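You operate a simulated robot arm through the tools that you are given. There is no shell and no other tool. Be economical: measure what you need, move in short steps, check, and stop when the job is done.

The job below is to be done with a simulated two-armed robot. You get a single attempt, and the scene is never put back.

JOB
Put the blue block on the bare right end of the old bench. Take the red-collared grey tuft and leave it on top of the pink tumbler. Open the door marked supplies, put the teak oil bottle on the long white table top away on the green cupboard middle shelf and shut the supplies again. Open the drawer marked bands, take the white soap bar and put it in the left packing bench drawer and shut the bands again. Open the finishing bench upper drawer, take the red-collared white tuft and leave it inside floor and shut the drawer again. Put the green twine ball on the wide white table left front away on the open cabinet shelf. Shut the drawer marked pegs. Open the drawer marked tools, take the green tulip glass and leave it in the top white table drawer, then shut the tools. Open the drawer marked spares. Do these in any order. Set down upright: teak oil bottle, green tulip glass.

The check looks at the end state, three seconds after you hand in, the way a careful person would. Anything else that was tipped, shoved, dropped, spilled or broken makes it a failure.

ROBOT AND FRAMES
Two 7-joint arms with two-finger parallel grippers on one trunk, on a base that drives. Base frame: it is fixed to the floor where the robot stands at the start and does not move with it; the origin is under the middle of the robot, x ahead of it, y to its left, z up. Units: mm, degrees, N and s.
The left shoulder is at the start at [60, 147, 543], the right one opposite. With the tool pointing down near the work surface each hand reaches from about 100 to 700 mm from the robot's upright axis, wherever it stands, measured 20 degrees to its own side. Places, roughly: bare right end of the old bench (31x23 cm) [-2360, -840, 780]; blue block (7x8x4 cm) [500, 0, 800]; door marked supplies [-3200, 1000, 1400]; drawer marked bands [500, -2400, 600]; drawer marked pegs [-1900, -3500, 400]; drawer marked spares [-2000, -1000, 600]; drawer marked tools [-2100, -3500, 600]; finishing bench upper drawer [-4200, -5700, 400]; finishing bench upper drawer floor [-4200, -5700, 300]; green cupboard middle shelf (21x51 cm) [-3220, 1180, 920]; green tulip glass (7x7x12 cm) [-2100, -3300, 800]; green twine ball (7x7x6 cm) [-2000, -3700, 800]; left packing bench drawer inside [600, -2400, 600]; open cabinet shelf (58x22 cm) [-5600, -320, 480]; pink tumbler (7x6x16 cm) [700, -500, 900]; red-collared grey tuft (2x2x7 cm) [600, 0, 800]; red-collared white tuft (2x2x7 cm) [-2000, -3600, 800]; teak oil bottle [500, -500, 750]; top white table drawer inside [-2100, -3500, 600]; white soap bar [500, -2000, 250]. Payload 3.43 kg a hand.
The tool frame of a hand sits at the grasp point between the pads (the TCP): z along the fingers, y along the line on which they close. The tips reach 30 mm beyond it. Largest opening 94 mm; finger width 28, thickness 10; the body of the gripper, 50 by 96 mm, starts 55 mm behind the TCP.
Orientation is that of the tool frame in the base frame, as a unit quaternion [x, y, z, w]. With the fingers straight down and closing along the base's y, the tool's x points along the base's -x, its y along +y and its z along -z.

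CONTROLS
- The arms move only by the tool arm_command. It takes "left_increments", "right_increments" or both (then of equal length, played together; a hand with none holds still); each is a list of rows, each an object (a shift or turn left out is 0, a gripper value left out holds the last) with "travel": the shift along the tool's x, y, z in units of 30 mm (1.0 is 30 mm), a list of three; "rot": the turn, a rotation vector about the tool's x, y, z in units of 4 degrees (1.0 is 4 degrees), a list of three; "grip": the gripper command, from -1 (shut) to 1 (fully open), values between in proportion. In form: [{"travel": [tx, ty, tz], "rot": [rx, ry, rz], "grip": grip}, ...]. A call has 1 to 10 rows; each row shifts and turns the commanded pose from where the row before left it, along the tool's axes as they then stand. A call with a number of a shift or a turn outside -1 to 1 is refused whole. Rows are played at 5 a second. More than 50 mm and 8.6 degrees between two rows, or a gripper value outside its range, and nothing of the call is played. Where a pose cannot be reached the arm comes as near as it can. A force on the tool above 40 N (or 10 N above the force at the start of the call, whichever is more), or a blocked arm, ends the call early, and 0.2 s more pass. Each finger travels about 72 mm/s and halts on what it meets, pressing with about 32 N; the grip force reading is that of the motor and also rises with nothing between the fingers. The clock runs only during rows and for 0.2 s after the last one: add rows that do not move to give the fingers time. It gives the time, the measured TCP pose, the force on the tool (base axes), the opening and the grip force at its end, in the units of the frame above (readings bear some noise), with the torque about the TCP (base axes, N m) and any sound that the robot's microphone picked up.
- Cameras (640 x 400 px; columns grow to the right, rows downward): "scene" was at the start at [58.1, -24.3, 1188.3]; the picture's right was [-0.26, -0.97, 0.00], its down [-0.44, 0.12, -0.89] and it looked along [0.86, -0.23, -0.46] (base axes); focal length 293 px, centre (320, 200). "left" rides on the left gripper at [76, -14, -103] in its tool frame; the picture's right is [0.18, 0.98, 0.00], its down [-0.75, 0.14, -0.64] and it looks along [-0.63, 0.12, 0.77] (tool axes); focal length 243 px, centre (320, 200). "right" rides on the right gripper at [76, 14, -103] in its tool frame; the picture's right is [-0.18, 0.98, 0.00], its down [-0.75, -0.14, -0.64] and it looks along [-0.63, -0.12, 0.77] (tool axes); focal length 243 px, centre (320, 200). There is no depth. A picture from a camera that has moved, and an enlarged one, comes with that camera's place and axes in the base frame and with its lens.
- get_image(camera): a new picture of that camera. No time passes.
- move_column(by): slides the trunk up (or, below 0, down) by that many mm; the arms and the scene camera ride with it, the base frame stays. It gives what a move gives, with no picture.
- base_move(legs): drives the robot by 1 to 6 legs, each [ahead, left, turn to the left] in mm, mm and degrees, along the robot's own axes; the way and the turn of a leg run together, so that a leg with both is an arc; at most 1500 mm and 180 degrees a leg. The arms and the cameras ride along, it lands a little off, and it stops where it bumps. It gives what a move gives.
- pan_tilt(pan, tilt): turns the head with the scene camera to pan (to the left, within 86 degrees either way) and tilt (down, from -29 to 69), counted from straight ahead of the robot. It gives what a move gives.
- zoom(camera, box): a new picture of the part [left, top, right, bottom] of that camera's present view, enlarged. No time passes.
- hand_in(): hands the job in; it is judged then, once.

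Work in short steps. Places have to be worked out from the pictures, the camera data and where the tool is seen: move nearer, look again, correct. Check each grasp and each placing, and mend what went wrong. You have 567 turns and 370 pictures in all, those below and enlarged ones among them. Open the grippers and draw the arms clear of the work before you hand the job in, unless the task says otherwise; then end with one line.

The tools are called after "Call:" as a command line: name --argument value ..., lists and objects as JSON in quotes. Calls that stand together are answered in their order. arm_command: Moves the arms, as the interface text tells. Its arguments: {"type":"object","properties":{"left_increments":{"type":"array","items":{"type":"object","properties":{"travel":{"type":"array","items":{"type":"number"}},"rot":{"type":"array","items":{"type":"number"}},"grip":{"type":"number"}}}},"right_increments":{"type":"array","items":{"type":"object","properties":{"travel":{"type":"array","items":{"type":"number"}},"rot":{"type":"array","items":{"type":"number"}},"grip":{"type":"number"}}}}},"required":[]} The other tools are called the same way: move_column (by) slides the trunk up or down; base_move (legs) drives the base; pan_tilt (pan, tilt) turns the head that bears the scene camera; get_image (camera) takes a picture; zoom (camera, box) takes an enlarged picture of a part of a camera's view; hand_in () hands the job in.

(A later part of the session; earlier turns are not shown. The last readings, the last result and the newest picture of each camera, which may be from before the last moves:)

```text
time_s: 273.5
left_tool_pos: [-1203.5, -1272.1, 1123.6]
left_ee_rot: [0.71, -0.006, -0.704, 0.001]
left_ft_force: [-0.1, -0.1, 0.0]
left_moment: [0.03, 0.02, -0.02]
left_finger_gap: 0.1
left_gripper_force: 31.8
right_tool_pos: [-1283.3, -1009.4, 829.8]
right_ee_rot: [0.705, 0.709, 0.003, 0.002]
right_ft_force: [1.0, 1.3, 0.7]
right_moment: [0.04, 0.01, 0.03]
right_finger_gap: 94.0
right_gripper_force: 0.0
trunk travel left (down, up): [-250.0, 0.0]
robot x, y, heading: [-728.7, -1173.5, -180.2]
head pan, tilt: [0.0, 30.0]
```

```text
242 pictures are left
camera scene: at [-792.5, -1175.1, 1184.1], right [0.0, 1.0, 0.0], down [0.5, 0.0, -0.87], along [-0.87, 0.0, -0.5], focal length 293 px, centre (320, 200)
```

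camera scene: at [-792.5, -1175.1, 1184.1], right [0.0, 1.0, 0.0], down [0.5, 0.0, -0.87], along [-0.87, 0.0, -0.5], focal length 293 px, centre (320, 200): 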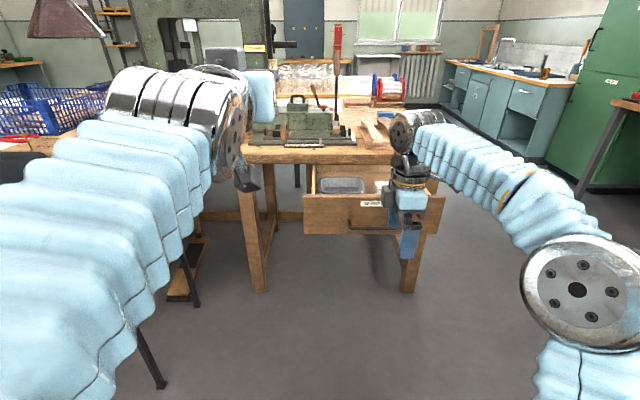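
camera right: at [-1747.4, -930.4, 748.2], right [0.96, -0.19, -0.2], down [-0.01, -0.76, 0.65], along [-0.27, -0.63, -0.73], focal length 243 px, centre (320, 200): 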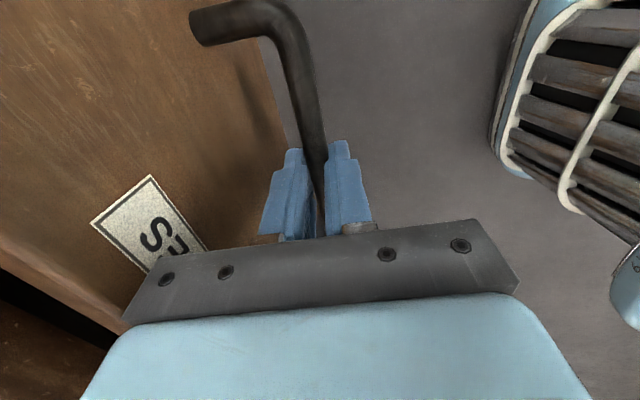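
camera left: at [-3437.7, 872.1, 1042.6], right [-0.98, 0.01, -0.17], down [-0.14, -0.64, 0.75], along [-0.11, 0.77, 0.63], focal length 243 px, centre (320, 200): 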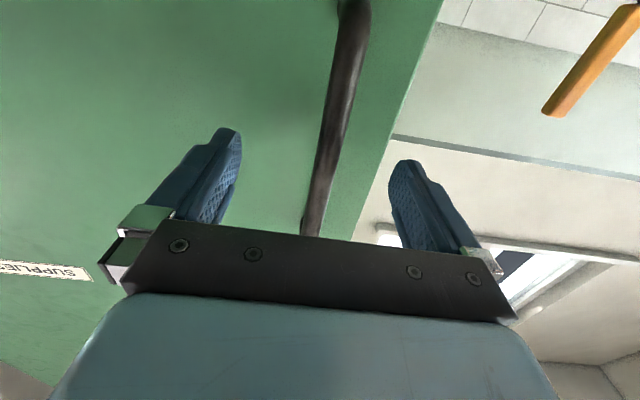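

SPARES is open. Next the packing bench (bands drawer, soap): turn to face +x and drive there.

Call:
base_move --legs '[[0, 0, 180], [300, -1050, 0]]'

Call:
pan_tilt --pan 0 --tilt 35

Call:
get_image --camera "scene"

```text
time_s: 286.7
left_tool_pos: [159.5, -1985.3, 1123.9]
left_ee_rot: [-0.045, 0.709, 0.052, 0.702]
left_ft_force: [0.0, 0.0, -0.1]
left_moment: [0.03, 0.02, 0.0]
left_finger_gap: 0.0
left_gripper_force: 32.0
right_tool_pos: [276.2, -2233.1, 830.8]
right_ee_rot: [0.756, -0.654, -0.002, 0.003]
right_ft_force: [0.3, 0.6, 0.8]
right_moment: [0.04, 0.0, 0.02]
right_finger_gap: 93.9
right_gripper_force: 0.1
trunk travel left (down, up): [-250.0, 0.0]
robot x, y, heading: [-293.5, -2146.1, 8.2]
head pan, tilt: [0.0, 30.0]
```

```text
time_s: 287.3
left_tool_pos: [159.2, -1985.3, 1122.8]
left_ee_rot: [-0.045, 0.709, 0.052, 0.702]
left_ft_force: [-0.5, -0.1, -0.8]
left_moment: [0.02, -0.01, 0.02]
left_finger_gap: 0.0
left_gripper_force: 31.6
right_tool_pos: [276.4, -2232.5, 830.8]
right_ee_rot: [0.757, -0.654, -0.001, 0.004]
right_ft_force: [-0.5, -0.4, -0.2]
right_moment: [0.04, -0.01, 0.01]
right_finger_gap: 94.1
right_gripper_force: 0.1
trunk travel left (down, up): [-250.0, 0.0]
robot x, y, heading: [-291.0, -2149.9, 8.4]
head pan, tilt: [0.0, 35.0]
```

```text
241 pictures are left
camera scene: at [-236.3, -2139.7, 1176.4], right [0.14, -0.99, 0.0], down [-0.57, -0.08, -0.82], along [0.81, 0.12, -0.57], focal length 293 px, centre (320, 200)
```

scene: 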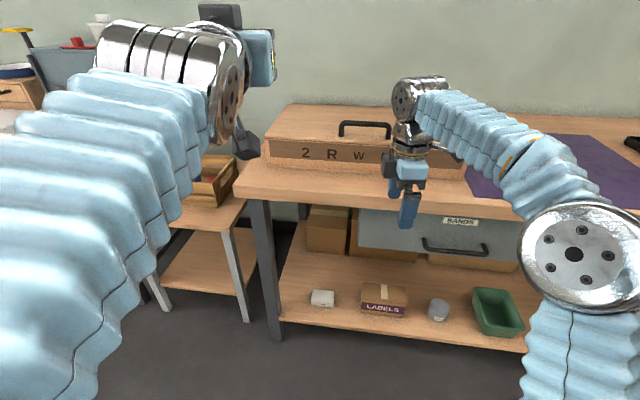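

The BANDS handle (~(403,-2425,600)) and soap (~(444,-2047,240)) are visible. Straighten heading, strafe right, and measure again.

Call:
base_move --legs '[[0, 0, -8.4], [0, -110, 0]]'

Call:
pan_tilt --pan -10 --tilt 40

Call:
get_image --camera "scene"

Call:
zoom --camera "scene" --box '[280, 150, 480, 290]'

```text
time_s: 289.2
left_tool_pos: [179.4, -2166.6, 1123.1]
left_ee_rot: [0.009, 0.71, -0.002, 0.704]
left_ft_force: [0.2, 0.0, 0.5]
left_moment: [-0.01, 0.01, -0.04]
left_finger_gap: 0.2
left_gripper_force: 31.7
right_tool_pos: [256.4, -2430.2, 830.4]
right_ee_rot: [-0.705, 0.71, 0.001, -0.003]
right_ft_force: [0.4, 0.2, -0.3]
right_moment: [0.0, -0.01, 0.02]
right_finger_gap: 94.0
right_gripper_force: 0.0
trunk travel left (down, up): [-250.0, 0.0]
robot x, y, heading: [-294.4, -2257.0, -0.3]
head pan, tilt: [0.0, 35.0]
```

```text
time_s: 289.9
left_tool_pos: [178.4, -2167.8, 1123.5]
left_ee_rot: [0.009, 0.71, -0.002, 0.704]
left_ft_force: [-0.3, -1.1, -0.4]
left_moment: [-0.01, 0.03, -0.05]
left_finger_gap: 0.0
left_gripper_force: 31.6
right_tool_pos: [255.4, -2429.5, 830.6]
right_ee_rot: [-0.704, 0.71, 0.002, -0.003]
right_ft_force: [-0.3, -0.1, -1.3]
right_moment: [0.0, -0.01, -0.03]
right_finger_gap: 94.0
right_gripper_force: 0.1
trunk travel left (down, up): [-250.0, 0.0]
robot x, y, heading: [-294.2, -2254.0, -0.5]
head pan, tilt: [-10.0, 40.0]
```

```text
240 pictures are left
camera scene: at [-241.1, -2274.6, 1168.8], right [-0.18, -0.98, 0.0], down [-0.63, 0.12, -0.77], along [0.75, -0.14, -0.64], focal length 293 px, centre (320, 200)
```

scene: 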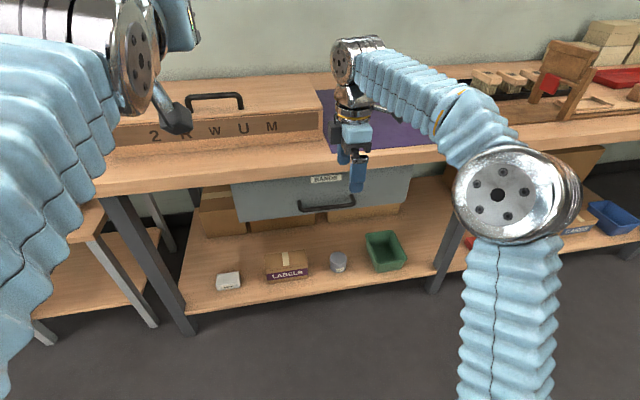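

```text
2.86 times, centred on (380, 220) of scene
camera zoom: at [-241.1, -2274.6, 1168.8], right [-0.18, -0.98, 0.0], down [-0.63, 0.12, -0.77], along [0.75, -0.14, -0.64], focal length 838 px, centre (149, 143)
```

zoom: 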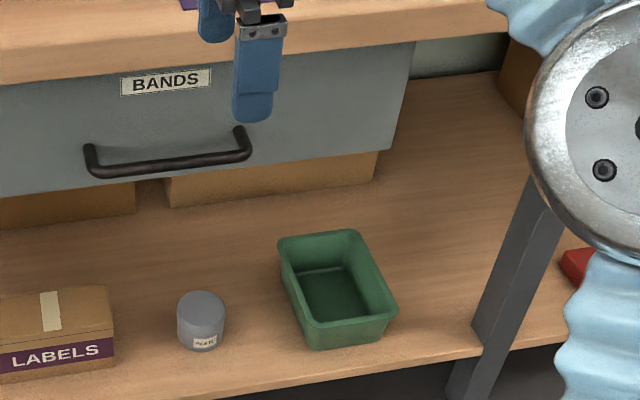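

Call:
get_image --camera "right"

```text
238 pictures are left
camera right: at [241.6, -2507.1, 933.5], right [-0.98, 0.19, 0.01], down [0.15, 0.75, 0.64], along [0.12, 0.63, -0.77], focal length 243 px, centre (320, 200)
```

right: 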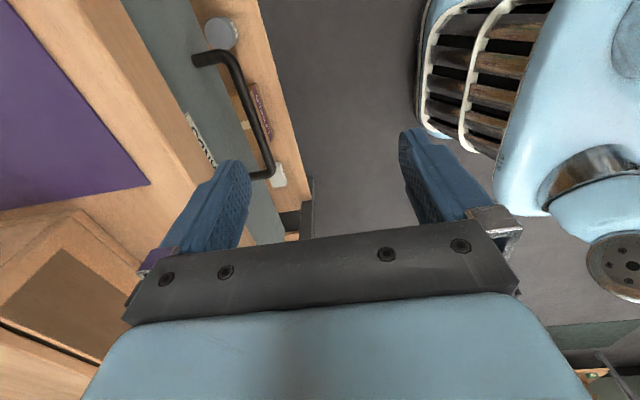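

Bar ≈(342,-2407,640). Tilt the tips 12° forward, lower to z≈715 while a bit short of it, then check.

Call:
arm_command --right_increments '[{"rot": [1, 0, 0], "travel": [-0.4, 0, 0]}, {"rot": [1, 0, 0], "travel": [-0.37, 0, 0]}, {"rot": [1, 0, 0]}, {"travel": [0, 0.208, 0.978]}, {"travel": [0, 0.208, 0.978]}, {"travel": [0, 0.208, 0.978]}, {"travel": [0, 0.166, 0.78]}, {}]'

Call:
get_image --camera "right"

```text
time_s: 291.7
left_tool_pos: [178.9, -2168.1, 1122.9]
left_ee_rot: [0.009, 0.71, -0.002, 0.704]
left_ft_force: [0.3, 0.1, 0.0]
left_moment: [-0.02, 0.01, 0.03]
left_finger_gap: 0.0
left_gripper_force: 32.1
right_tool_pos: [255.5, -2410.3, 715.3]
right_ee_rot: [-0.701, 0.706, -0.072, 0.071]
right_ft_force: [-1.2, -0.5, -0.1]
right_moment: [-0.01, 0.02, -0.04]
right_finger_gap: 94.4
right_gripper_force: 0.0
trunk travel left (down, up): [-250.0, 0.0]
robot x, y, heading: [-294.1, -2256.5, -0.5]
head pan, tilt: [-10.0, 40.0]
```

```text
237 pictures are left
camera right: at [219.3, -2486.1, 813.7], right [-0.96, 0.19, -0.2], down [0.01, 0.75, 0.66], along [0.28, 0.63, -0.73], focal length 243 px, centre (320, 200)
```

right: 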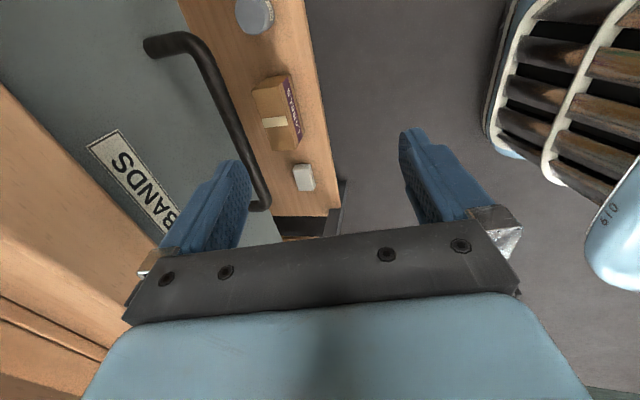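

Refined bar: (335,-2415,655). Lower to z=700, advance to x≈302, then down to 652.

Call:
arm_command --right_increments '[{"travel": [0, 0.104, 0.49]}, {"travel": [0, -0.72, 0.153]}, {"travel": [0, -0.72, 0.153]}, {"travel": [0, 0.15, 0.7]}, {}]'

Call:
get_image --camera "right"

```text
time_s: 292.9
left_tool_pos: [177.7, -2167.4, 1123.7]
left_ee_rot: [0.009, 0.71, -0.002, 0.704]
left_ft_force: [0.4, -0.3, -0.6]
left_moment: [0.04, 0.03, 0.01]
left_finger_gap: 0.0
left_gripper_force: 32.1
right_tool_pos: [300.0, -2408.4, 678.9]
right_ee_rot: [-0.701, 0.706, -0.073, 0.072]
right_ft_force: [0.4, 0.2, 0.6]
right_moment: [-0.01, -0.01, -0.01]
right_finger_gap: 93.9
right_gripper_force: 0.0
trunk travel left (down, up): [-250.0, 0.0]
robot x, y, heading: [-300.1, -2258.8, -0.8]
head pan, tilt: [-10.0, 40.0]
```

```text
236 pictures are left
camera right: at [264.9, -2485.3, 777.3], right [-0.96, 0.19, -0.2], down [0.01, 0.75, 0.66], along [0.28, 0.63, -0.73], focal length 243 px, centre (320, 200)
```

right: 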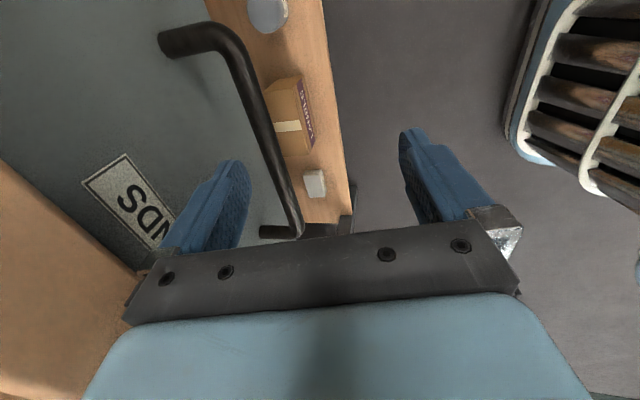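

Call:
arm_command --right_increments '[{"travel": [0, 0.19, 0.88]}, {}, {"grip": 0.5}, {"grip": 0}, {"grip": -0.5}, {"grip": -1}, {"grip": -1}, {"grip": -1}, {}]'

Call:
get_image --camera "right"

```text
time_s: 294.9
left_tool_pos: [177.9, -2167.4, 1124.0]
left_ee_rot: [0.009, 0.71, -0.002, 0.704]
left_ft_force: [0.6, 0.7, 0.5]
left_moment: [-0.01, 0.01, -0.02]
left_finger_gap: 0.1
left_gripper_force: 32.1
right_tool_pos: [300.1, -2408.9, 651.7]
right_ee_rot: [-0.701, 0.706, -0.072, 0.071]
right_ft_force: [-0.5, -1.2, 2.5]
right_moment: [-0.45, -0.03, 1.24]
right_finger_gap: 12.6
right_gripper_force: 45.0
trunk travel left (down, up): [-250.0, 0.0]
robot x, y, heading: [-296.2, -2260.3, -0.8]
head pan, tilt: [-10.0, 40.0]
```

```text
235 pictures are left
camera right: at [264.1, -2485.3, 750.2], right [-0.96, 0.19, -0.2], down [0.01, 0.76, 0.66], along [0.27, 0.63, -0.73], focal length 243 px, centre (320, 200)
```

right: 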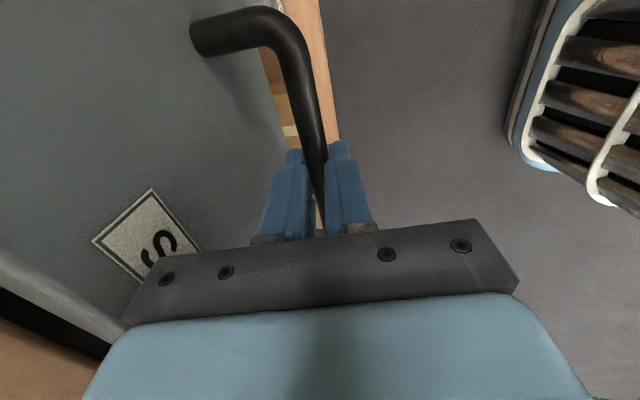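

Clamped. Pull out 240 mm.

Call:
base_move --legs '[[-240, 0, 0]]'

Call:
get_image --camera "scene"

```text
time_s: 296.7
left_tool_pos: [-67.5, -2166.9, 1123.4]
left_ee_rot: [0.01, 0.71, -0.002, 0.704]
left_ft_force: [-0.2, 0.5, -0.1]
left_moment: [0.01, -0.02, 0.0]
left_finger_gap: 0.0
left_gripper_force: 32.8
right_tool_pos: [52.5, -2408.4, 652.6]
right_ee_rot: [-0.7, 0.707, -0.072, 0.07]
right_ft_force: [0.0, -15.6, 4.6]
right_moment: [-0.73, -0.05, 1.13]
right_finger_gap: 13.1
right_gripper_force: 45.4
trunk travel left (down, up): [-250.0, 0.0]
robot x, y, heading: [-540.6, -2256.7, -0.5]
head pan, tilt: [-10.0, 40.0]
```

```text
234 pictures are left
camera scene: at [-487.9, -2273.0, 1168.8], right [-0.18, -0.98, 0.0], down [-0.63, 0.12, -0.77], along [0.75, -0.14, -0.64], focal length 293 px, centre (320, 200)
```

scene: 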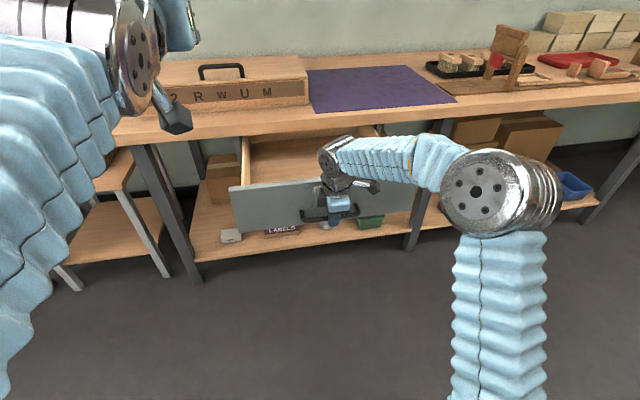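

Drawer open ~275 mm. Release, lift the right hand and back off.

Call:
arm_command --right_increments '[{"grip": -0.4}, {"grip": 0.3}, {"grip": 1}, {"grip": 1}, {"travel": [0, -0.2, -0.97]}, {"travel": [0, -0.2, -0.97]}, {"travel": [0, -0.2, -0.97]}, {"travel": [0, -0.2, -0.97], "rot": [-1, 0, 0]}, {"travel": [0, 0, -1], "rot": [-1, 0, 0]}, {"travel": [0, 0, -1], "rot": [-1, 0, 0]}]'

Call:
arm_command --right_increments '[{"travel": [0, 0, -1]}, {"travel": [0, 0.8, -1]}, {"travel": [0, 1, -0.5]}, {"travel": [0, 1, 0]}, {}]'

Call:
pan_tilt --pan 5 --tilt 40

Call:
zoom --camera "scene" --box '[200, 120, 460, 280]'

```text
time_s: 298.9
left_tool_pos: [-67.3, -2165.5, 1122.3]
left_ee_rot: [0.009, 0.71, -0.002, 0.704]
left_ft_force: [-0.7, 0.7, -0.2]
left_moment: [-0.02, 0.04, 0.05]
left_finger_gap: 0.0
left_gripper_force: 32.4
right_tool_pos: [47.1, -2408.6, 832.7]
right_ee_rot: [-0.703, 0.711, 0.003, -0.005]
right_ft_force: [0.7, -0.5, 0.0]
right_moment: [0.02, 0.0, 0.02]
right_finger_gap: 94.0
right_gripper_force: 0.0
trunk travel left (down, up): [-250.0, 0.0]
robot x, y, heading: [-539.0, -2257.9, -0.5]
head pan, tilt: [-10.0, 40.0]
```

```text
time_s: 300.1
left_tool_pos: [-67.9, -2165.8, 1123.3]
left_ee_rot: [0.01, 0.711, -0.002, 0.703]
left_ft_force: [1.1, -0.6, -0.3]
left_moment: [-0.01, -0.05, -0.01]
left_finger_gap: 0.0
left_gripper_force: 32.7
right_tool_pos: [-36.5, -2405.9, 903.5]
right_ee_rot: [-0.704, 0.711, 0.002, -0.004]
right_ft_force: [0.3, 0.5, -0.9]
right_moment: [0.02, -0.03, 0.01]
right_finger_gap: 93.9
right_gripper_force: 0.0
trunk travel left (down, up): [-250.0, 0.0]
robot x, y, heading: [-540.8, -2259.4, -0.4]
head pan, tilt: [-10.0, 40.0]
```

```text
time_s: 300.9
left_tool_pos: [-66.2, -2166.9, 1124.0]
left_ee_rot: [0.01, 0.71, -0.003, 0.704]
left_ft_force: [-0.4, 0.0, 0.6]
left_moment: [-0.03, 0.0, 0.02]
left_finger_gap: 0.1
left_gripper_force: 32.0
right_tool_pos: [-37.3, -2406.5, 903.1]
right_ee_rot: [-0.704, 0.71, 0.001, -0.003]
right_ft_force: [0.0, 1.2, 0.9]
right_moment: [-0.02, 0.0, 0.01]
right_finger_gap: 94.1
right_gripper_force: 0.0
trunk travel left (down, up): [-250.0, 0.0]
robot x, y, heading: [-541.0, -2256.8, -0.7]
head pan, tilt: [5.0, 40.0]
```

```text
2.46 times, centred on (330, 200) of scene
camera zoom: at [-486.3, -2250.1, 1168.8], right [0.08, -1.0, 0.0], down [-0.64, -0.05, -0.77], along [0.76, 0.06, -0.64], focal length 722 px, centre (295, 200)
```

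zoom: 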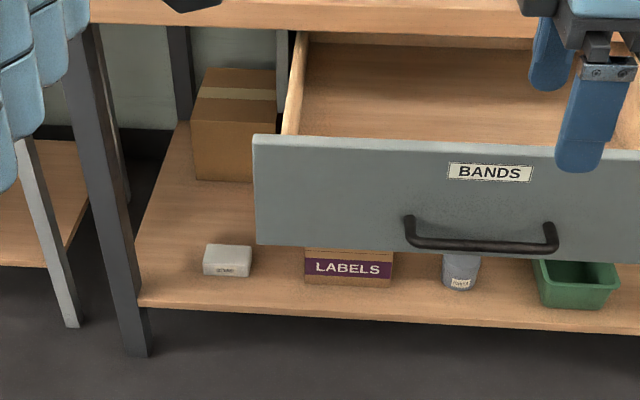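

Soap at about (442,-2052), shelf z≈225. I first bring the left hand lower/back and turn it to point down, then drive left of the drawer.

Call:
arm_command --left_increments '[{"travel": [1, 0, -0.5]}, {"travel": [1, 0, -0.5]}, {"travel": [1, 0, -0.5]}, {"travel": [1, 0, -0.5]}, {"travel": [1, 0, -0.5]}, {"travel": [1, 0, -0.5]}, {"travel": [1, 0, 0]}, {}]'

Call:
arm_command --left_increments '[{"rot": [1, 1, 1]}, {"rot": [1, 1, 1]}, {"rot": [1, 1, 1]}, {"rot": [1, 1, 1]}, {"rot": [1, 1, 1]}, {"rot": [1, 1, 1]}, {"rot": [1, 1, 1]}, {"rot": [1, 1, 1]}, {"rot": [1, 1, 1]}, {}]'

Call:
arm_command --left_increments '[{"rot": [1, 1, 1]}, {"rot": [1, 1, 1]}, {"rot": [1, 1, 1]}, {"rot": [1, 1, 1]}, {"rot": [1, 1, 1]}, {"rot": [1, 1, 1]}, {"rot": [1, 1, 1]}, {"rot": [1, 1, 1]}, {"rot": [0.32, 0.32, 0.32], "grip": 1}, {}]'

```text
time_s: 302.7
left_tool_pos: [-162.4, -2164.4, 914.9]
left_ee_rot: [0.009, 0.71, -0.003, 0.705]
left_ft_force: [0.0, 0.9, -0.6]
left_moment: [-0.01, -0.01, -0.01]
left_finger_gap: 0.0
left_gripper_force: 32.2
right_tool_pos: [-36.7, -2406.6, 902.2]
right_ee_rot: [-0.703, 0.711, 0.001, -0.004]
right_ft_force: [-0.1, -0.3, -0.7]
right_moment: [-0.06, -0.01, 0.01]
right_finger_gap: 94.0
right_gripper_force: 0.1
trunk travel left (down, up): [-250.0, 0.0]
robot x, y, heading: [-539.9, -2254.1, -0.8]
head pan, tilt: [5.0, 40.0]
```

```text
time_s: 304.9
left_tool_pos: [-159.7, -2161.7, 913.7]
left_ee_rot: [0.433, 0.814, -0.001, 0.389]
left_ft_force: [0.3, 0.1, -0.2]
left_moment: [-0.02, -0.03, 0.02]
left_finger_gap: 0.0
left_gripper_force: 31.7
right_tool_pos: [-36.9, -2406.5, 903.9]
right_ee_rot: [-0.704, 0.711, 0.002, -0.004]
right_ft_force: [0.2, -0.2, 0.6]
right_moment: [0.03, -0.01, 0.01]
right_finger_gap: 94.3
right_gripper_force: 0.1
trunk travel left (down, up): [-250.0, 0.0]
robot x, y, heading: [-541.8, -2259.0, -0.4]
head pan, tilt: [5.0, 40.0]
```

```text
time_s: 307.1
left_tool_pos: [-160.4, -2161.3, 913.9]
left_ee_rot: [0.714, 0.7, 0.0, -0.006]
left_ft_force: [0.0, 0.0, -0.7]
left_moment: [0.03, 0.0, -0.01]
left_finger_gap: 81.9
left_gripper_force: 0.0
right_tool_pos: [-37.5, -2406.0, 902.9]
right_ee_rot: [-0.703, 0.711, 0.001, -0.005]
right_ft_force: [0.8, -0.5, 0.5]
right_moment: [0.01, -0.03, 0.0]
right_finger_gap: 94.0
right_gripper_force: 0.1
trunk travel left (down, up): [-250.0, 0.0]
robot x, y, heading: [-542.1, -2258.6, -0.8]
head pan, tilt: [5.0, 40.0]
```

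Tuck the right hand close to the body, then drive to the stage point left of the drawer and turn to -35°.

Call:
arm_command --right_increments '[{"travel": [0, 1, 0]}, {"travel": [0, 1, 0]}, {"travel": [0, 1, 0]}, {"travel": [0, 1, 0]}, {"travel": [0, 1, 0]}, {"travel": [0, 1, 0]}, {"travel": [0, 1, 0]}, {"travel": [0, 1, 0]}, {"travel": [0, 1, 0]}, {"travel": [0, 1, 0]}]'

Call:
base_move --legs '[[150, 581, 0], [131, 0, -34]]'

Call:
pan_tilt --pan 0 --tilt 40

Call:
get_image --camera "scene"

```text
time_s: 309.3
left_tool_pos: [-160.0, -2162.9, 913.5]
left_ee_rot: [0.713, 0.701, 0.001, -0.007]
left_ft_force: [0.8, 1.5, -0.5]
left_moment: [0.0, 0.02, 0.0]
left_finger_gap: 94.3
left_gripper_force: 0.1
right_tool_pos: [-336.3, -2405.7, 908.7]
right_ee_rot: [-0.703, 0.711, 0.002, -0.004]
right_ft_force: [0.2, -0.7, 0.6]
right_moment: [0.01, 0.04, 0.01]
right_finger_gap: 93.9
right_gripper_force: 0.1
trunk travel left (down, up): [-250.0, 0.0]
robot x, y, heading: [-542.6, -2254.1, -0.5]
head pan, tilt: [5.0, 40.0]
```

```text
time_s: 314.3
left_tool_pos: [106.7, -1847.6, 914.4]
left_ee_rot: [0.888, 0.459, 0.003, -0.006]
left_ft_force: [-0.4, -0.3, -0.1]
left_moment: [0.03, 0.02, 0.0]
left_finger_gap: 94.2
left_gripper_force: 0.1
right_tool_pos: [-176.6, -1948.2, 909.3]
right_ee_rot: [-0.465, 0.885, 0.003, -0.003]
right_ft_force: [-0.2, 0.1, -0.2]
right_moment: [0.02, 0.0, -0.03]
right_finger_gap: 94.0
right_gripper_force: 0.2
trunk travel left (down, up): [-250.0, 0.0]
robot x, y, heading: [-265.7, -1706.5, -34.7]
head pan, tilt: [5.0, 40.0]
```

```text
time_s: 315.0
left_tool_pos: [106.6, -1846.7, 913.5]
left_ee_rot: [0.888, 0.46, 0.004, -0.006]
left_ft_force: [0.3, 0.7, 0.1]
left_moment: [0.01, 0.01, 0.02]
left_finger_gap: 94.1
left_gripper_force: 0.0
right_tool_pos: [-176.6, -1949.3, 908.1]
right_ee_rot: [-0.464, 0.886, 0.003, -0.003]
right_ft_force: [-0.3, 0.1, 0.0]
right_moment: [-0.01, -0.04, 0.0]
right_finger_gap: 94.2
right_gripper_force: 0.0
trunk travel left (down, up): [-250.0, 0.0]
robot x, y, heading: [-259.8, -1710.5, -34.8]
head pan, tilt: [0.0, 40.0]
```

```text
232 pictures are left
camera scene: at [-216.8, -1742.4, 1168.8], right [-0.57, -0.82, 0.0], down [-0.53, 0.37, -0.77], along [0.63, -0.44, -0.64], focal length 293 px, centre (320, 200)
```

scene: 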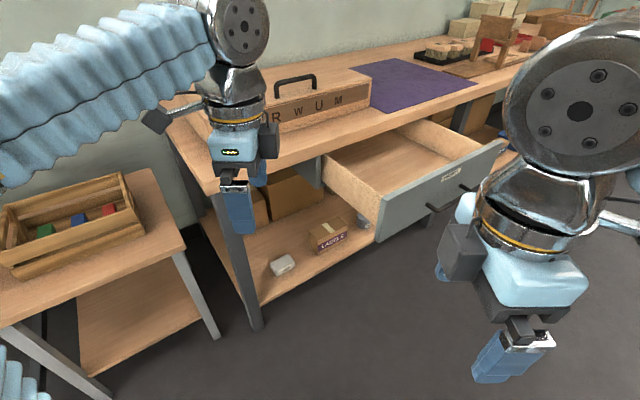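

Soap refined ≈(485,-2048). Lower the trunk 250 mm and the left hand further, before reaching under the bench top.

Call:
move_column --by -250

Call:
arm_command --left_increments '[{"travel": [0, 0, 1]}, {"travel": [0, 0, 1]}, {"travel": [0, 0, 1]}, {"travel": [0, 0, 1]}, {"travel": [0, 0, 1]}, {"travel": [0, 0, 1]}, {"travel": [0, 0, 1]}, {"travel": [0, 0, 1]}, {"travel": [0, 0, 1]}, {"travel": [0, 0, 1]}]'

Call:
get_image --camera "scene"

Call:
get_image --camera "left"

```text
time_s: 317.6
left_tool_pos: [106.2, -1847.8, 662.9]
left_ee_rot: [0.888, 0.461, 0.003, -0.006]
left_ft_force: [-0.3, 0.3, 0.0]
left_moment: [0.03, 0.03, -0.01]
left_finger_gap: 93.9
left_gripper_force: 0.1
right_tool_pos: [-175.8, -1949.4, 658.9]
right_ee_rot: [-0.464, 0.886, 0.002, -0.004]
right_ft_force: [0.4, -0.5, -0.3]
right_moment: [-0.01, -0.02, -0.03]
right_finger_gap: 94.0
right_gripper_force: 0.1
trunk travel left (down, up): [0.0, 250.0]
robot x, y, heading: [-264.3, -1709.7, -34.9]
head pan, tilt: [0.0, 40.0]
```

```text
time_s: 319.8
left_tool_pos: [108.4, -1842.3, 363.9]
left_ee_rot: [0.888, 0.461, 0.002, -0.006]
left_ft_force: [0.1, 0.9, -0.3]
left_moment: [0.0, 0.0, 0.01]
left_finger_gap: 94.3
left_gripper_force: 0.0
right_tool_pos: [-176.6, -1949.1, 659.1]
right_ee_rot: [-0.464, 0.886, 0.002, -0.003]
right_ft_force: [-0.4, 0.5, -0.2]
right_moment: [-0.01, 0.0, 0.0]
right_finger_gap: 93.8
right_gripper_force: 0.0
trunk travel left (down, up): [0.0, 250.0]
robot x, y, heading: [-262.4, -1710.2, -34.8]
head pan, tilt: [0.0, 40.0]
```

```text
231 pictures are left
camera scene: at [-216.9, -1742.4, 918.8], right [-0.57, -0.82, 0.0], down [-0.53, 0.37, -0.77], along [0.63, -0.44, -0.64], focal length 293 px, centre (320, 200)
```

scene: 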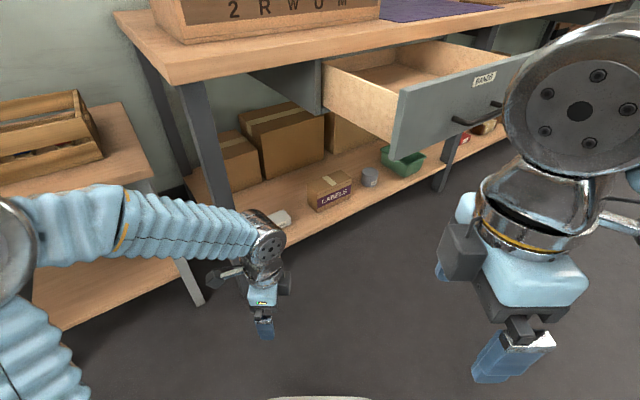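

```text
230 pictures are left
camera left: at [140.2, -1773.7, 466.3], right [0.91, -0.42, -0.01], down [-0.32, -0.71, 0.63], along [-0.27, -0.57, -0.77], focal length 243 px, centre (320, 200)
```

left: 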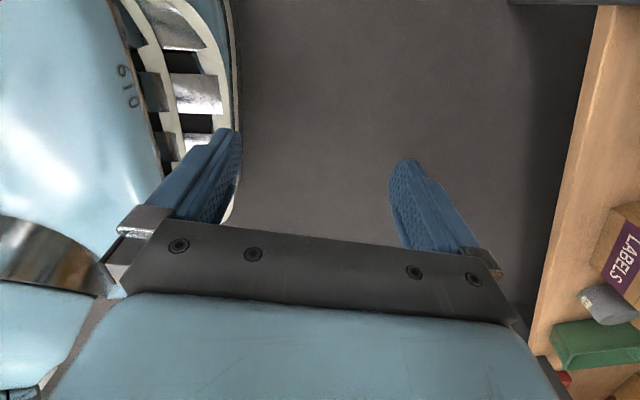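

Vertical baseline gives soap ≈(455,-2044,240). The forearm currently sticks out sideways and would hit the bench leg, so a forward-tilted hand is needed. Look at the soap's shape first.

Call:
zoom --camera "scene" --box '[230, 180, 340, 250]'

```text
5.71 times, centred on (285, 215) of scene
camera zoom: at [-216.9, -1742.4, 918.8], right [-0.57, -0.82, 0.0], down [-0.53, 0.37, -0.77], along [0.63, -0.44, -0.64], focal length 1676 px, centre (520, 114)
```

zoom: 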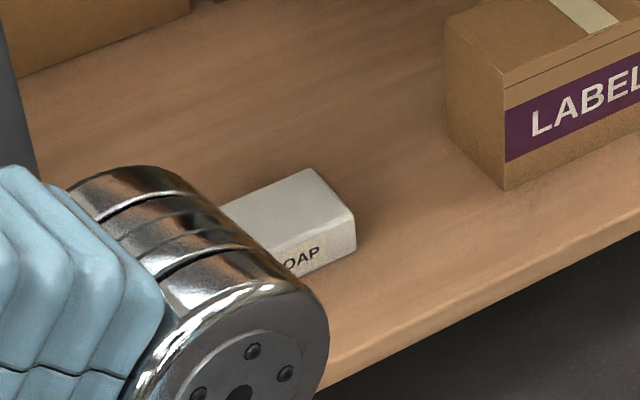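

Soap is ~78×47×27 mm, axis-aligned, around (437,-2030). I'll grip it across its 78 mm with the hand pointing +x tilted ~50°, so reorient the left hand.

Call:
arm_command --left_increments '[{"rot": [-0.466, -0.241, -1]}, {"rot": [-0.466, -0.241, -1]}, {"rot": [-0.466, -0.241, -1]}, {"rot": [-0.466, -0.241, -1]}, {"rot": [-0.466, -0.241, -1]}, {"rot": [-0.466, -0.241, -1]}, {"rot": [-0.466, -0.241, -1]}, {"rot": [-0.466, -0.241, -1]}, {"rot": [-0.466, -0.241, -1]}, {"rot": [-0.466, -0.241, -1]}]'

Call:
arm_command --left_increments '[{"rot": [-0.466, -0.241, -1]}, {"rot": [-0.466, -0.241, -1]}, {"rot": [-0.466, -0.241, -1]}, {"rot": [-0.466, -0.241, -1]}, {"rot": [-0.466, -0.241, -1]}, {"rot": [-0.466, -0.241, -1]}, {"rot": [-0.466, -0.241, -1]}, {"rot": [-0.466, -0.241, -1]}, {"rot": [-0.466, -0.241, -1]}, {"rot": [-0.466, -0.241, -1]}]'

Call:
arm_command --left_increments '[{"rot": [-0.466, -0.241, -1]}, {"rot": [-0.466, -0.241, -1]}, {"rot": [-0.466, -0.241, -1]}, {"rot": [-0.466, -0.241, -1]}, {"rot": [-0.466, -0.241, -1]}, {"rot": [-0.466, -0.241, -1]}, {"rot": [-0.466, -0.241, -1]}, {"rot": [-0.466, -0.241, -1]}, {"rot": [-0.466, -0.241, -1]}, {}]'

Call:
get_image --camera "scene"

```text
time_s: 321.9
left_tool_pos: [106.6, -1841.4, 364.4]
left_ee_rot: [0.664, 0.727, 0.004, 0.173]
left_ft_force: [-0.1, 1.0, 0.1]
left_moment: [-0.01, 0.02, -0.01]
left_finger_gap: 93.9
left_gripper_force: 0.0
right_tool_pos: [-175.2, -1949.6, 659.6]
right_ee_rot: [-0.464, 0.886, 0.002, -0.003]
right_ft_force: [1.0, 0.2, 0.7]
right_moment: [0.0, 0.0, 0.01]
right_finger_gap: 94.1
right_gripper_force: 0.0
trunk travel left (down, up): [0.0, 250.0]
robot x, y, heading: [-261.7, -1711.5, -34.7]
head pan, tilt: [0.0, 40.0]
```

```text
time_s: 324.1
left_tool_pos: [108.7, -1850.3, 367.5]
left_ee_rot: [0.338, 0.883, 0.007, 0.325]
left_ft_force: [-0.6, 1.1, 0.3]
left_moment: [-0.02, 0.01, -0.01]
left_finger_gap: 93.9
left_gripper_force: 0.1
left hand out of reach, approached as far as the arm can: row 7, 9
right_tool_pos: [-174.5, -1949.2, 659.3]
right_ee_rot: [-0.465, 0.885, 0.002, -0.004]
right_ft_force: [-0.2, -0.3, 0.5]
right_moment: [0.01, 0.02, -0.01]
right_finger_gap: 93.9
right_gripper_force: 0.0
trunk travel left (down, up): [0.0, 250.0]
robot x, y, heading: [-259.7, -1707.7, -35.0]
head pan, tilt: [0.0, 40.0]
```

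```text
time_s: 326.4
left_tool_pos: [108.8, -1850.6, 367.5]
left_ee_rot: [0.001, 0.907, 0.006, 0.421]
left_ft_force: [0.4, 0.1, -0.1]
left_moment: [0.01, 0.03, 0.0]
left_finger_gap: 94.1
left_gripper_force: 0.1
right_tool_pos: [-175.2, -1949.6, 658.7]
right_ee_rot: [-0.463, 0.887, 0.002, -0.002]
right_ft_force: [-0.6, 0.2, -0.1]
right_moment: [0.01, 0.01, 0.02]
right_finger_gap: 93.8
right_gripper_force: 0.1
trunk travel left (down, up): [0.0, 250.0]
robot x, y, heading: [-261.5, -1714.5, -34.7]
head pan, tilt: [0.0, 40.0]
```

```text
228 pictures are left
camera scene: at [-216.8, -1742.5, 918.8], right [-0.57, -0.82, 0.0], down [-0.53, 0.37, -0.77], along [0.63, -0.44, -0.64], focal length 293 px, centre (320, 200)
```

scene: 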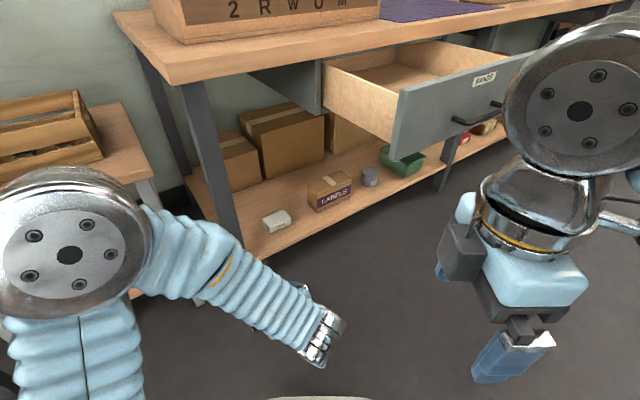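

Orientation achieved with the arm behind the hand. Look with the left camera and zoom on the soap.

Call:
get_image --camera "left"

Call:
zoom --camera "scene" --box '[230, 180, 340, 250]'

```text
227 pictures are left
camera left: at [-17.7, -1866.0, 374.9], right [-0.12, 0.98, -0.13], down [-0.01, 0.13, 0.99], along [0.99, 0.12, -0.01], focal length 243 px, centre (320, 200)
```

left: 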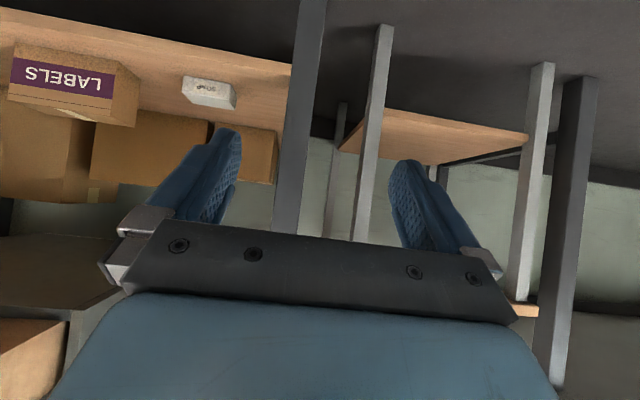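

```text
5.71 times, centred on (285, 215) of scene
camera zoom: at [-216.8, -1742.5, 918.8], right [-0.57, -0.82, 0.0], down [-0.53, 0.37, -0.77], along [0.63, -0.44, -0.64], focal length 1676 px, centre (520, 114)
```

zoom: 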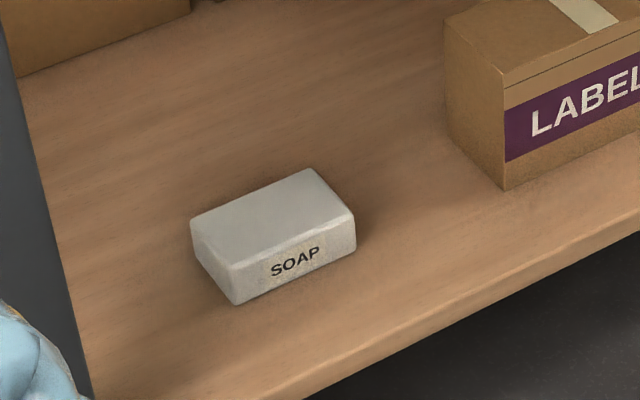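

Combining views: soap ≈(486,-2050,186), shelf z≈167, ~85 mm wide in y. Drive 240 ahead, then look with the left camera.

Call:
base_move --legs '[[240, 0, 0]]'

Call:
get_image --camera "left"

Call:
get_image --camera "scene"

```text
time_s: 328.1
left_tool_pos: [310.5, -1984.8, 367.8]
left_ee_rot: [-0.002, 0.907, 0.008, 0.421]
left_ft_force: [-0.5, 0.3, -0.4]
left_moment: [-0.03, 0.01, -0.01]
left_finger_gap: 94.0
left_gripper_force: 0.0
right_tool_pos: [26.0, -2086.6, 658.3]
right_ee_rot: [-0.467, 0.884, 0.003, -0.003]
right_ft_force: [0.6, 0.4, 0.2]
right_moment: [0.0, 0.0, -0.02]
right_finger_gap: 94.3
right_gripper_force: 0.0
trunk travel left (down, up): [0.0, 250.0]
robot x, y, heading: [-64.9, -1849.3, -34.5]
head pan, tilt: [0.0, 40.0]
```

```text
225 pictures are left
camera left: at [183.3, -2002.1, 375.0], right [-0.13, 0.98, -0.13], down [-0.01, 0.13, 0.99], along [0.99, 0.13, -0.01], focal length 243 px, centre (320, 200)
```

left: 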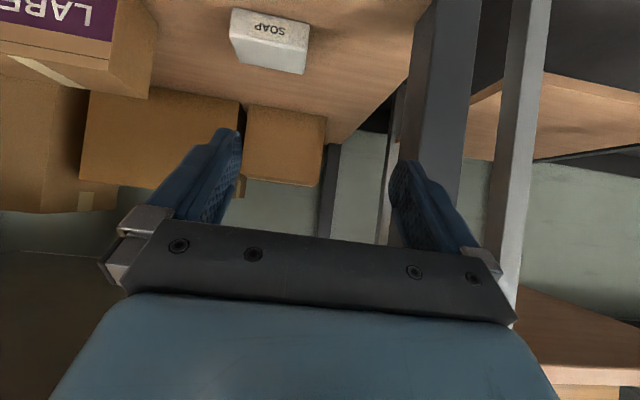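

```text
224 pictures are left
camera scene: at [-16.7, -1880.1, 918.8], right [-0.56, -0.83, 0.0], down [-0.53, 0.36, -0.77], along [0.63, -0.43, -0.64], focal length 293 px, centre (320, 200)
```

scene: 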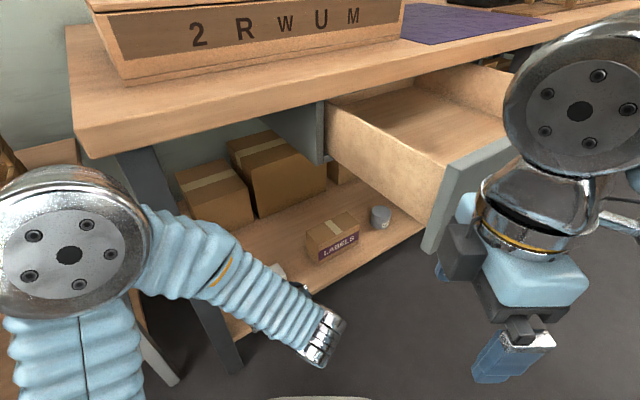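

Two left-camera views put the soap front face at (457,-2045,194), shelf ≈177. Move to a pre-grasp point 90 mm short along the tool axis.

Call:
arm_command --left_increments '[{"travel": [0.13, -0.4, 0.86]}, {"travel": [0.13, -0.4, 0.86]}, {"travel": [0.13, -0.4, 0.86]}, {"travel": [0.13, -0.4, 0.86]}, {"travel": [0.13, -0.4, 0.86]}, {}]'

Call:
get_image --camera "left"

```text
time_s: 329.5
left_tool_pos: [399.3, -2038.7, 268.6]
left_ee_rot: [-0.002, 0.907, 0.007, 0.421]
left_ft_force: [0.3, 0.4, 0.2]
left_moment: [0.01, 0.0, 0.01]
left_finger_gap: 94.2
left_gripper_force: 0.0
right_tool_pos: [25.9, -2086.3, 658.2]
right_ee_rot: [-0.467, 0.884, 0.002, -0.003]
right_ft_force: [-0.1, -1.2, -0.5]
right_moment: [0.0, -0.02, -0.03]
right_finger_gap: 94.1
right_gripper_force: 0.0
trunk travel left (down, up): [0.0, 250.0]
robot x, y, heading: [-62.0, -1849.5, -34.3]
head pan, tilt: [0.0, 40.0]
```

```text
223 pictures are left
camera left: at [271.6, -2056.5, 275.9], right [-0.13, 0.98, -0.13], down [-0.01, 0.13, 0.99], along [0.99, 0.13, -0.01], focal length 243 px, centre (320, 200)
```

left: 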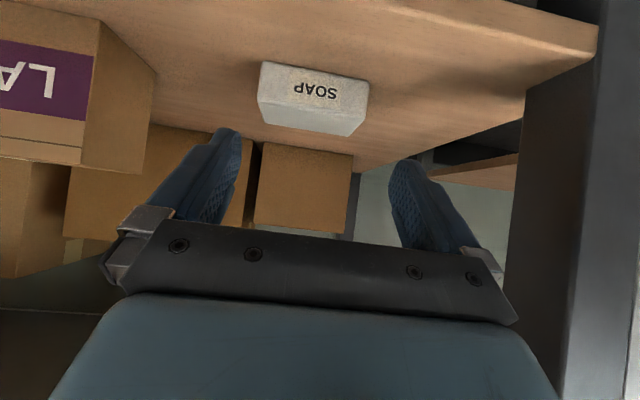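

Call:
arm_command --left_increments '[{"travel": [0.03, -0.34, 0.8]}, {"travel": [0.03, 0, 0.8]}, {}]'

Call:
get_image --camera "left"

```text
time_s: 330.3
left_tool_pos: [434.6, -2054.3, 235.3]
left_ee_rot: [-0.002, 0.907, 0.008, 0.42]
left_ft_force: [-0.5, -0.3, 1.5]
left_moment: [-0.01, 0.03, 0.04]
left_finger_gap: 93.9
left_gripper_force: 0.0
right_tool_pos: [25.7, -2086.9, 658.7]
right_ee_rot: [-0.466, 0.885, 0.002, -0.003]
right_ft_force: [-0.6, -0.6, -0.6]
right_moment: [-0.04, 0.05, -0.02]
right_finger_gap: 93.9
right_gripper_force: 0.0
trunk travel left (down, up): [0.0, 250.0]
robot x, y, heading: [-61.4, -1848.1, -34.2]
head pan, tilt: [0.0, 40.0]
```

```text
222 pictures are left
camera left: at [307.8, -2071.0, 243.8], right [-0.13, 0.98, -0.13], down [-0.01, 0.13, 0.99], along [0.99, 0.13, -0.01], focal length 243 px, centre (320, 200)
```

left: 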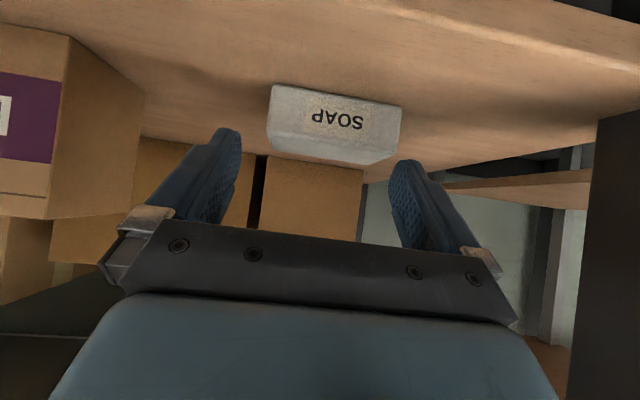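

Soap centre y≈-2049; adjust +5 mm and advance in small steps.

Call:
arm_command --left_increments '[{"travel": [0, 0.17, 0.3]}, {"travel": [0, 0, 0.4]}, {}]'

Call:
get_image --camera "left"

```text
time_s: 331.1
left_tool_pos: [450.6, -2048.4, 222.1]
left_ee_rot: [-0.004, 0.907, 0.01, 0.421]
left_ft_force: [0.8, -0.8, -0.4]
left_moment: [0.01, 0.02, 0.03]
left_finger_gap: 93.9
left_gripper_force: 0.1
right_tool_pos: [25.9, -2086.2, 658.5]
right_ee_rot: [-0.467, 0.884, 0.002, -0.003]
right_ft_force: [-0.1, -0.5, -0.1]
right_moment: [0.0, 0.02, -0.04]
right_finger_gap: 94.1
right_gripper_force: 0.2
trunk travel left (down, up): [0.0, 250.0]
robot x, y, heading: [-61.3, -1851.7, -34.3]
head pan, tilt: [0.0, 40.0]
```

```text
221 pictures are left
camera left: at [322.8, -2064.6, 229.5], right [-0.13, 0.98, -0.13], down [-0.01, 0.13, 0.99], along [0.99, 0.13, -0.01], focal length 243 px, centre (320, 200)
```

left: 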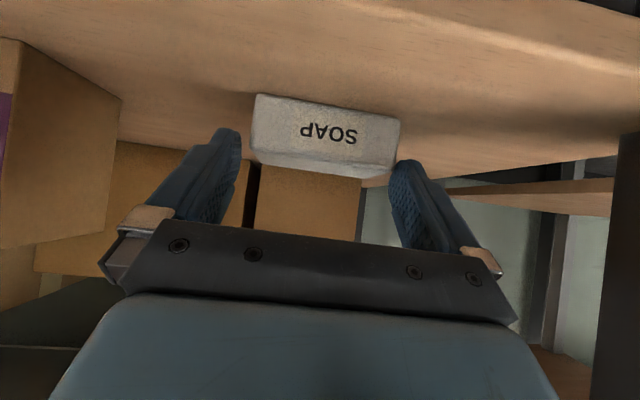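

Call:
arm_command --left_increments '[{"travel": [0, 0.13, 0]}, {"travel": [0, 0, 0.25]}, {}]'

Call:
get_image --camera "left"

```text
time_s: 331.9
left_tool_pos: [454.4, -2043.4, 218.1]
left_ee_rot: [-0.003, 0.907, 0.009, 0.421]
left_ft_force: [0.7, 0.9, -0.1]
left_moment: [0.0, -0.02, -0.02]
left_finger_gap: 93.7
left_gripper_force: 0.0
right_tool_pos: [25.2, -2087.4, 659.8]
right_ee_rot: [-0.467, 0.884, 0.002, -0.004]
right_ft_force: [0.0, 0.5, 0.4]
right_moment: [-0.01, -0.03, 0.01]
right_finger_gap: 94.1
right_gripper_force: 0.0
trunk travel left (down, up): [0.0, 250.0]
robot x, y, heading: [-60.2, -1846.4, -34.5]
head pan, tilt: [0.0, 40.0]
```

```text
220 pictures are left
camera left: at [327.4, -2060.2, 225.2], right [-0.13, 0.98, -0.13], down [-0.01, 0.13, 0.99], along [0.99, 0.13, -0.01], focal length 243 px, centre (320, 200)
```

left: 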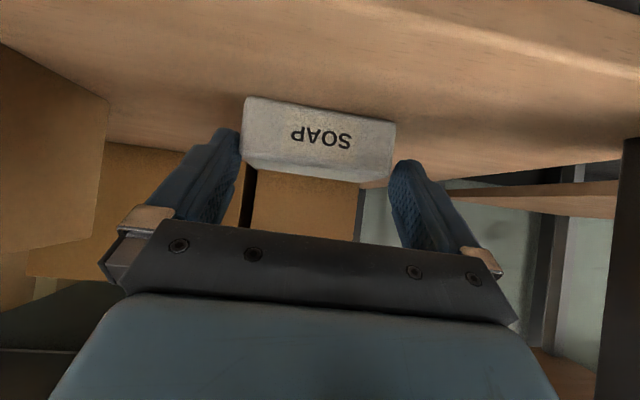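

Call:
arm_command --left_increments '[{"travel": [0, -0.02, 0.2]}, {"travel": [0, 0, 0.2]}, {}]'

Call:
get_image --camera "left"

```text
time_s: 332.7
left_tool_pos: [464.1, -2044.7, 210.0]
left_ee_rot: [-0.002, 0.907, 0.008, 0.421]
left_ft_force: [-0.6, 0.9, 0.0]
left_moment: [0.0, -0.01, -0.03]
left_finger_gap: 94.0
left_gripper_force: 0.1
right_tool_pos: [26.1, -2087.4, 659.7]
right_ee_rot: [-0.468, 0.884, 0.002, -0.003]
right_ft_force: [-0.8, -0.1, 0.3]
right_moment: [0.01, 0.01, 0.02]
right_finger_gap: 94.1
right_gripper_force: 0.1
trunk travel left (down, up): [0.0, 250.0]
robot x, y, heading: [-66.1, -1849.7, -34.4]
head pan, tilt: [0.0, 40.0]
```

```text
219 pictures are left
camera left: at [336.8, -2061.1, 217.8], right [-0.13, 0.98, -0.13], down [-0.01, 0.13, 0.99], along [0.99, 0.13, -0.01], focal length 243 px, centre (320, 200)
```

left: 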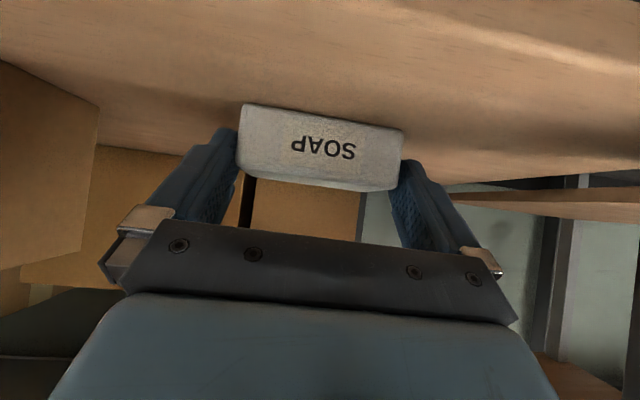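

Call:
arm_command --left_increments '[{"travel": [0, 0, 0.15]}, {"travel": [0, 0, 0.15]}, {}]'

Call:
get_image --camera "left"

```text
time_s: 333.5
left_tool_pos: [470.0, -2044.2, 205.8]
left_ee_rot: [-0.001, 0.906, 0.007, 0.423]
left_ft_force: [0.0, -0.3, -1.2]
left_moment: [0.01, 0.0, 0.0]
left_finger_gap: 94.1
left_gripper_force: 0.1
right_tool_pos: [24.5, -2085.4, 659.2]
right_ee_rot: [-0.467, 0.884, 0.003, -0.003]
right_ft_force: [-0.1, 0.0, 0.1]
right_moment: [-0.02, 0.01, -0.03]
right_finger_gap: 94.0
right_gripper_force: 0.1
trunk travel left (down, up): [0.0, 250.0]
robot x, y, heading: [-62.2, -1849.9, -34.0]
head pan, tilt: [0.0, 40.0]
```

```text
218 pictures are left
camera left: at [342.7, -2060.9, 212.5], right [-0.13, 0.98, -0.13], down [-0.01, 0.13, 0.99], along [0.99, 0.13, -0.01], focal length 243 px, centre (320, 200)
```

left: 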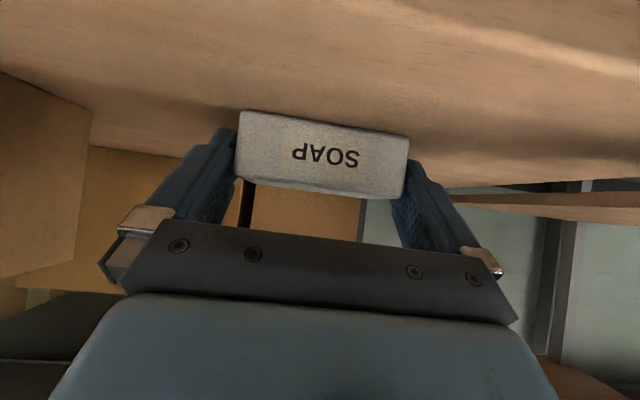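

Call:
arm_command --left_increments '[{"travel": [-0.2, 0, 0.25]}, {"travel": [-0.1, 0, 0.13]}, {"grip": -1}, {"grip": -1}, {"grip": -1}, {}]'

Call:
get_image --camera "left"

```text
time_s: 334.9
left_tool_pos: [480.3, -2050.2, 207.1]
left_ee_rot: [0.006, 0.905, 0.008, 0.426]
left_ft_force: [0.3, 1.0, -0.6]
left_moment: [-0.01, 0.04, 0.0]
left_finger_gap: 91.8
left_gripper_force: 32.5
right_tool_pos: [21.3, -2091.1, 657.2]
right_ee_rot: [-0.466, 0.885, 0.004, 0.001]
right_ft_force: [-0.3, 0.0, 0.1]
right_moment: [0.04, 0.0, 0.01]
right_finger_gap: 94.3
right_gripper_force: 0.0
trunk travel left (down, up): [0.0, 250.0]
robot x, y, heading: [-60.8, -1847.8, -34.4]
head pan, tilt: [0.0, 40.0]
```

```text
217 pictures are left
camera left: at [352.0, -2065.9, 213.5], right [-0.11, 0.99, -0.12], down [-0.01, 0.12, 0.99], along [0.99, 0.11, 0.0], focal length 243 px, centre (320, 200)
```

left: 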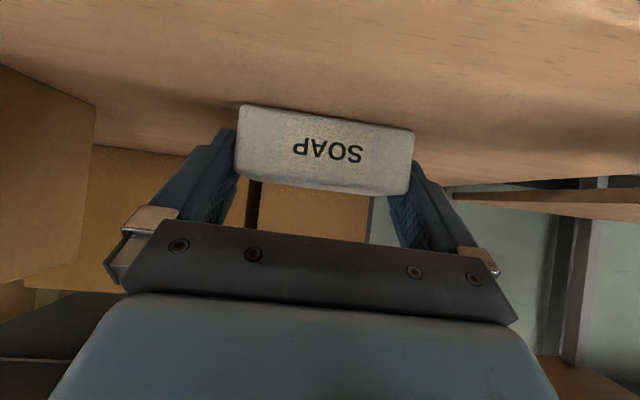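

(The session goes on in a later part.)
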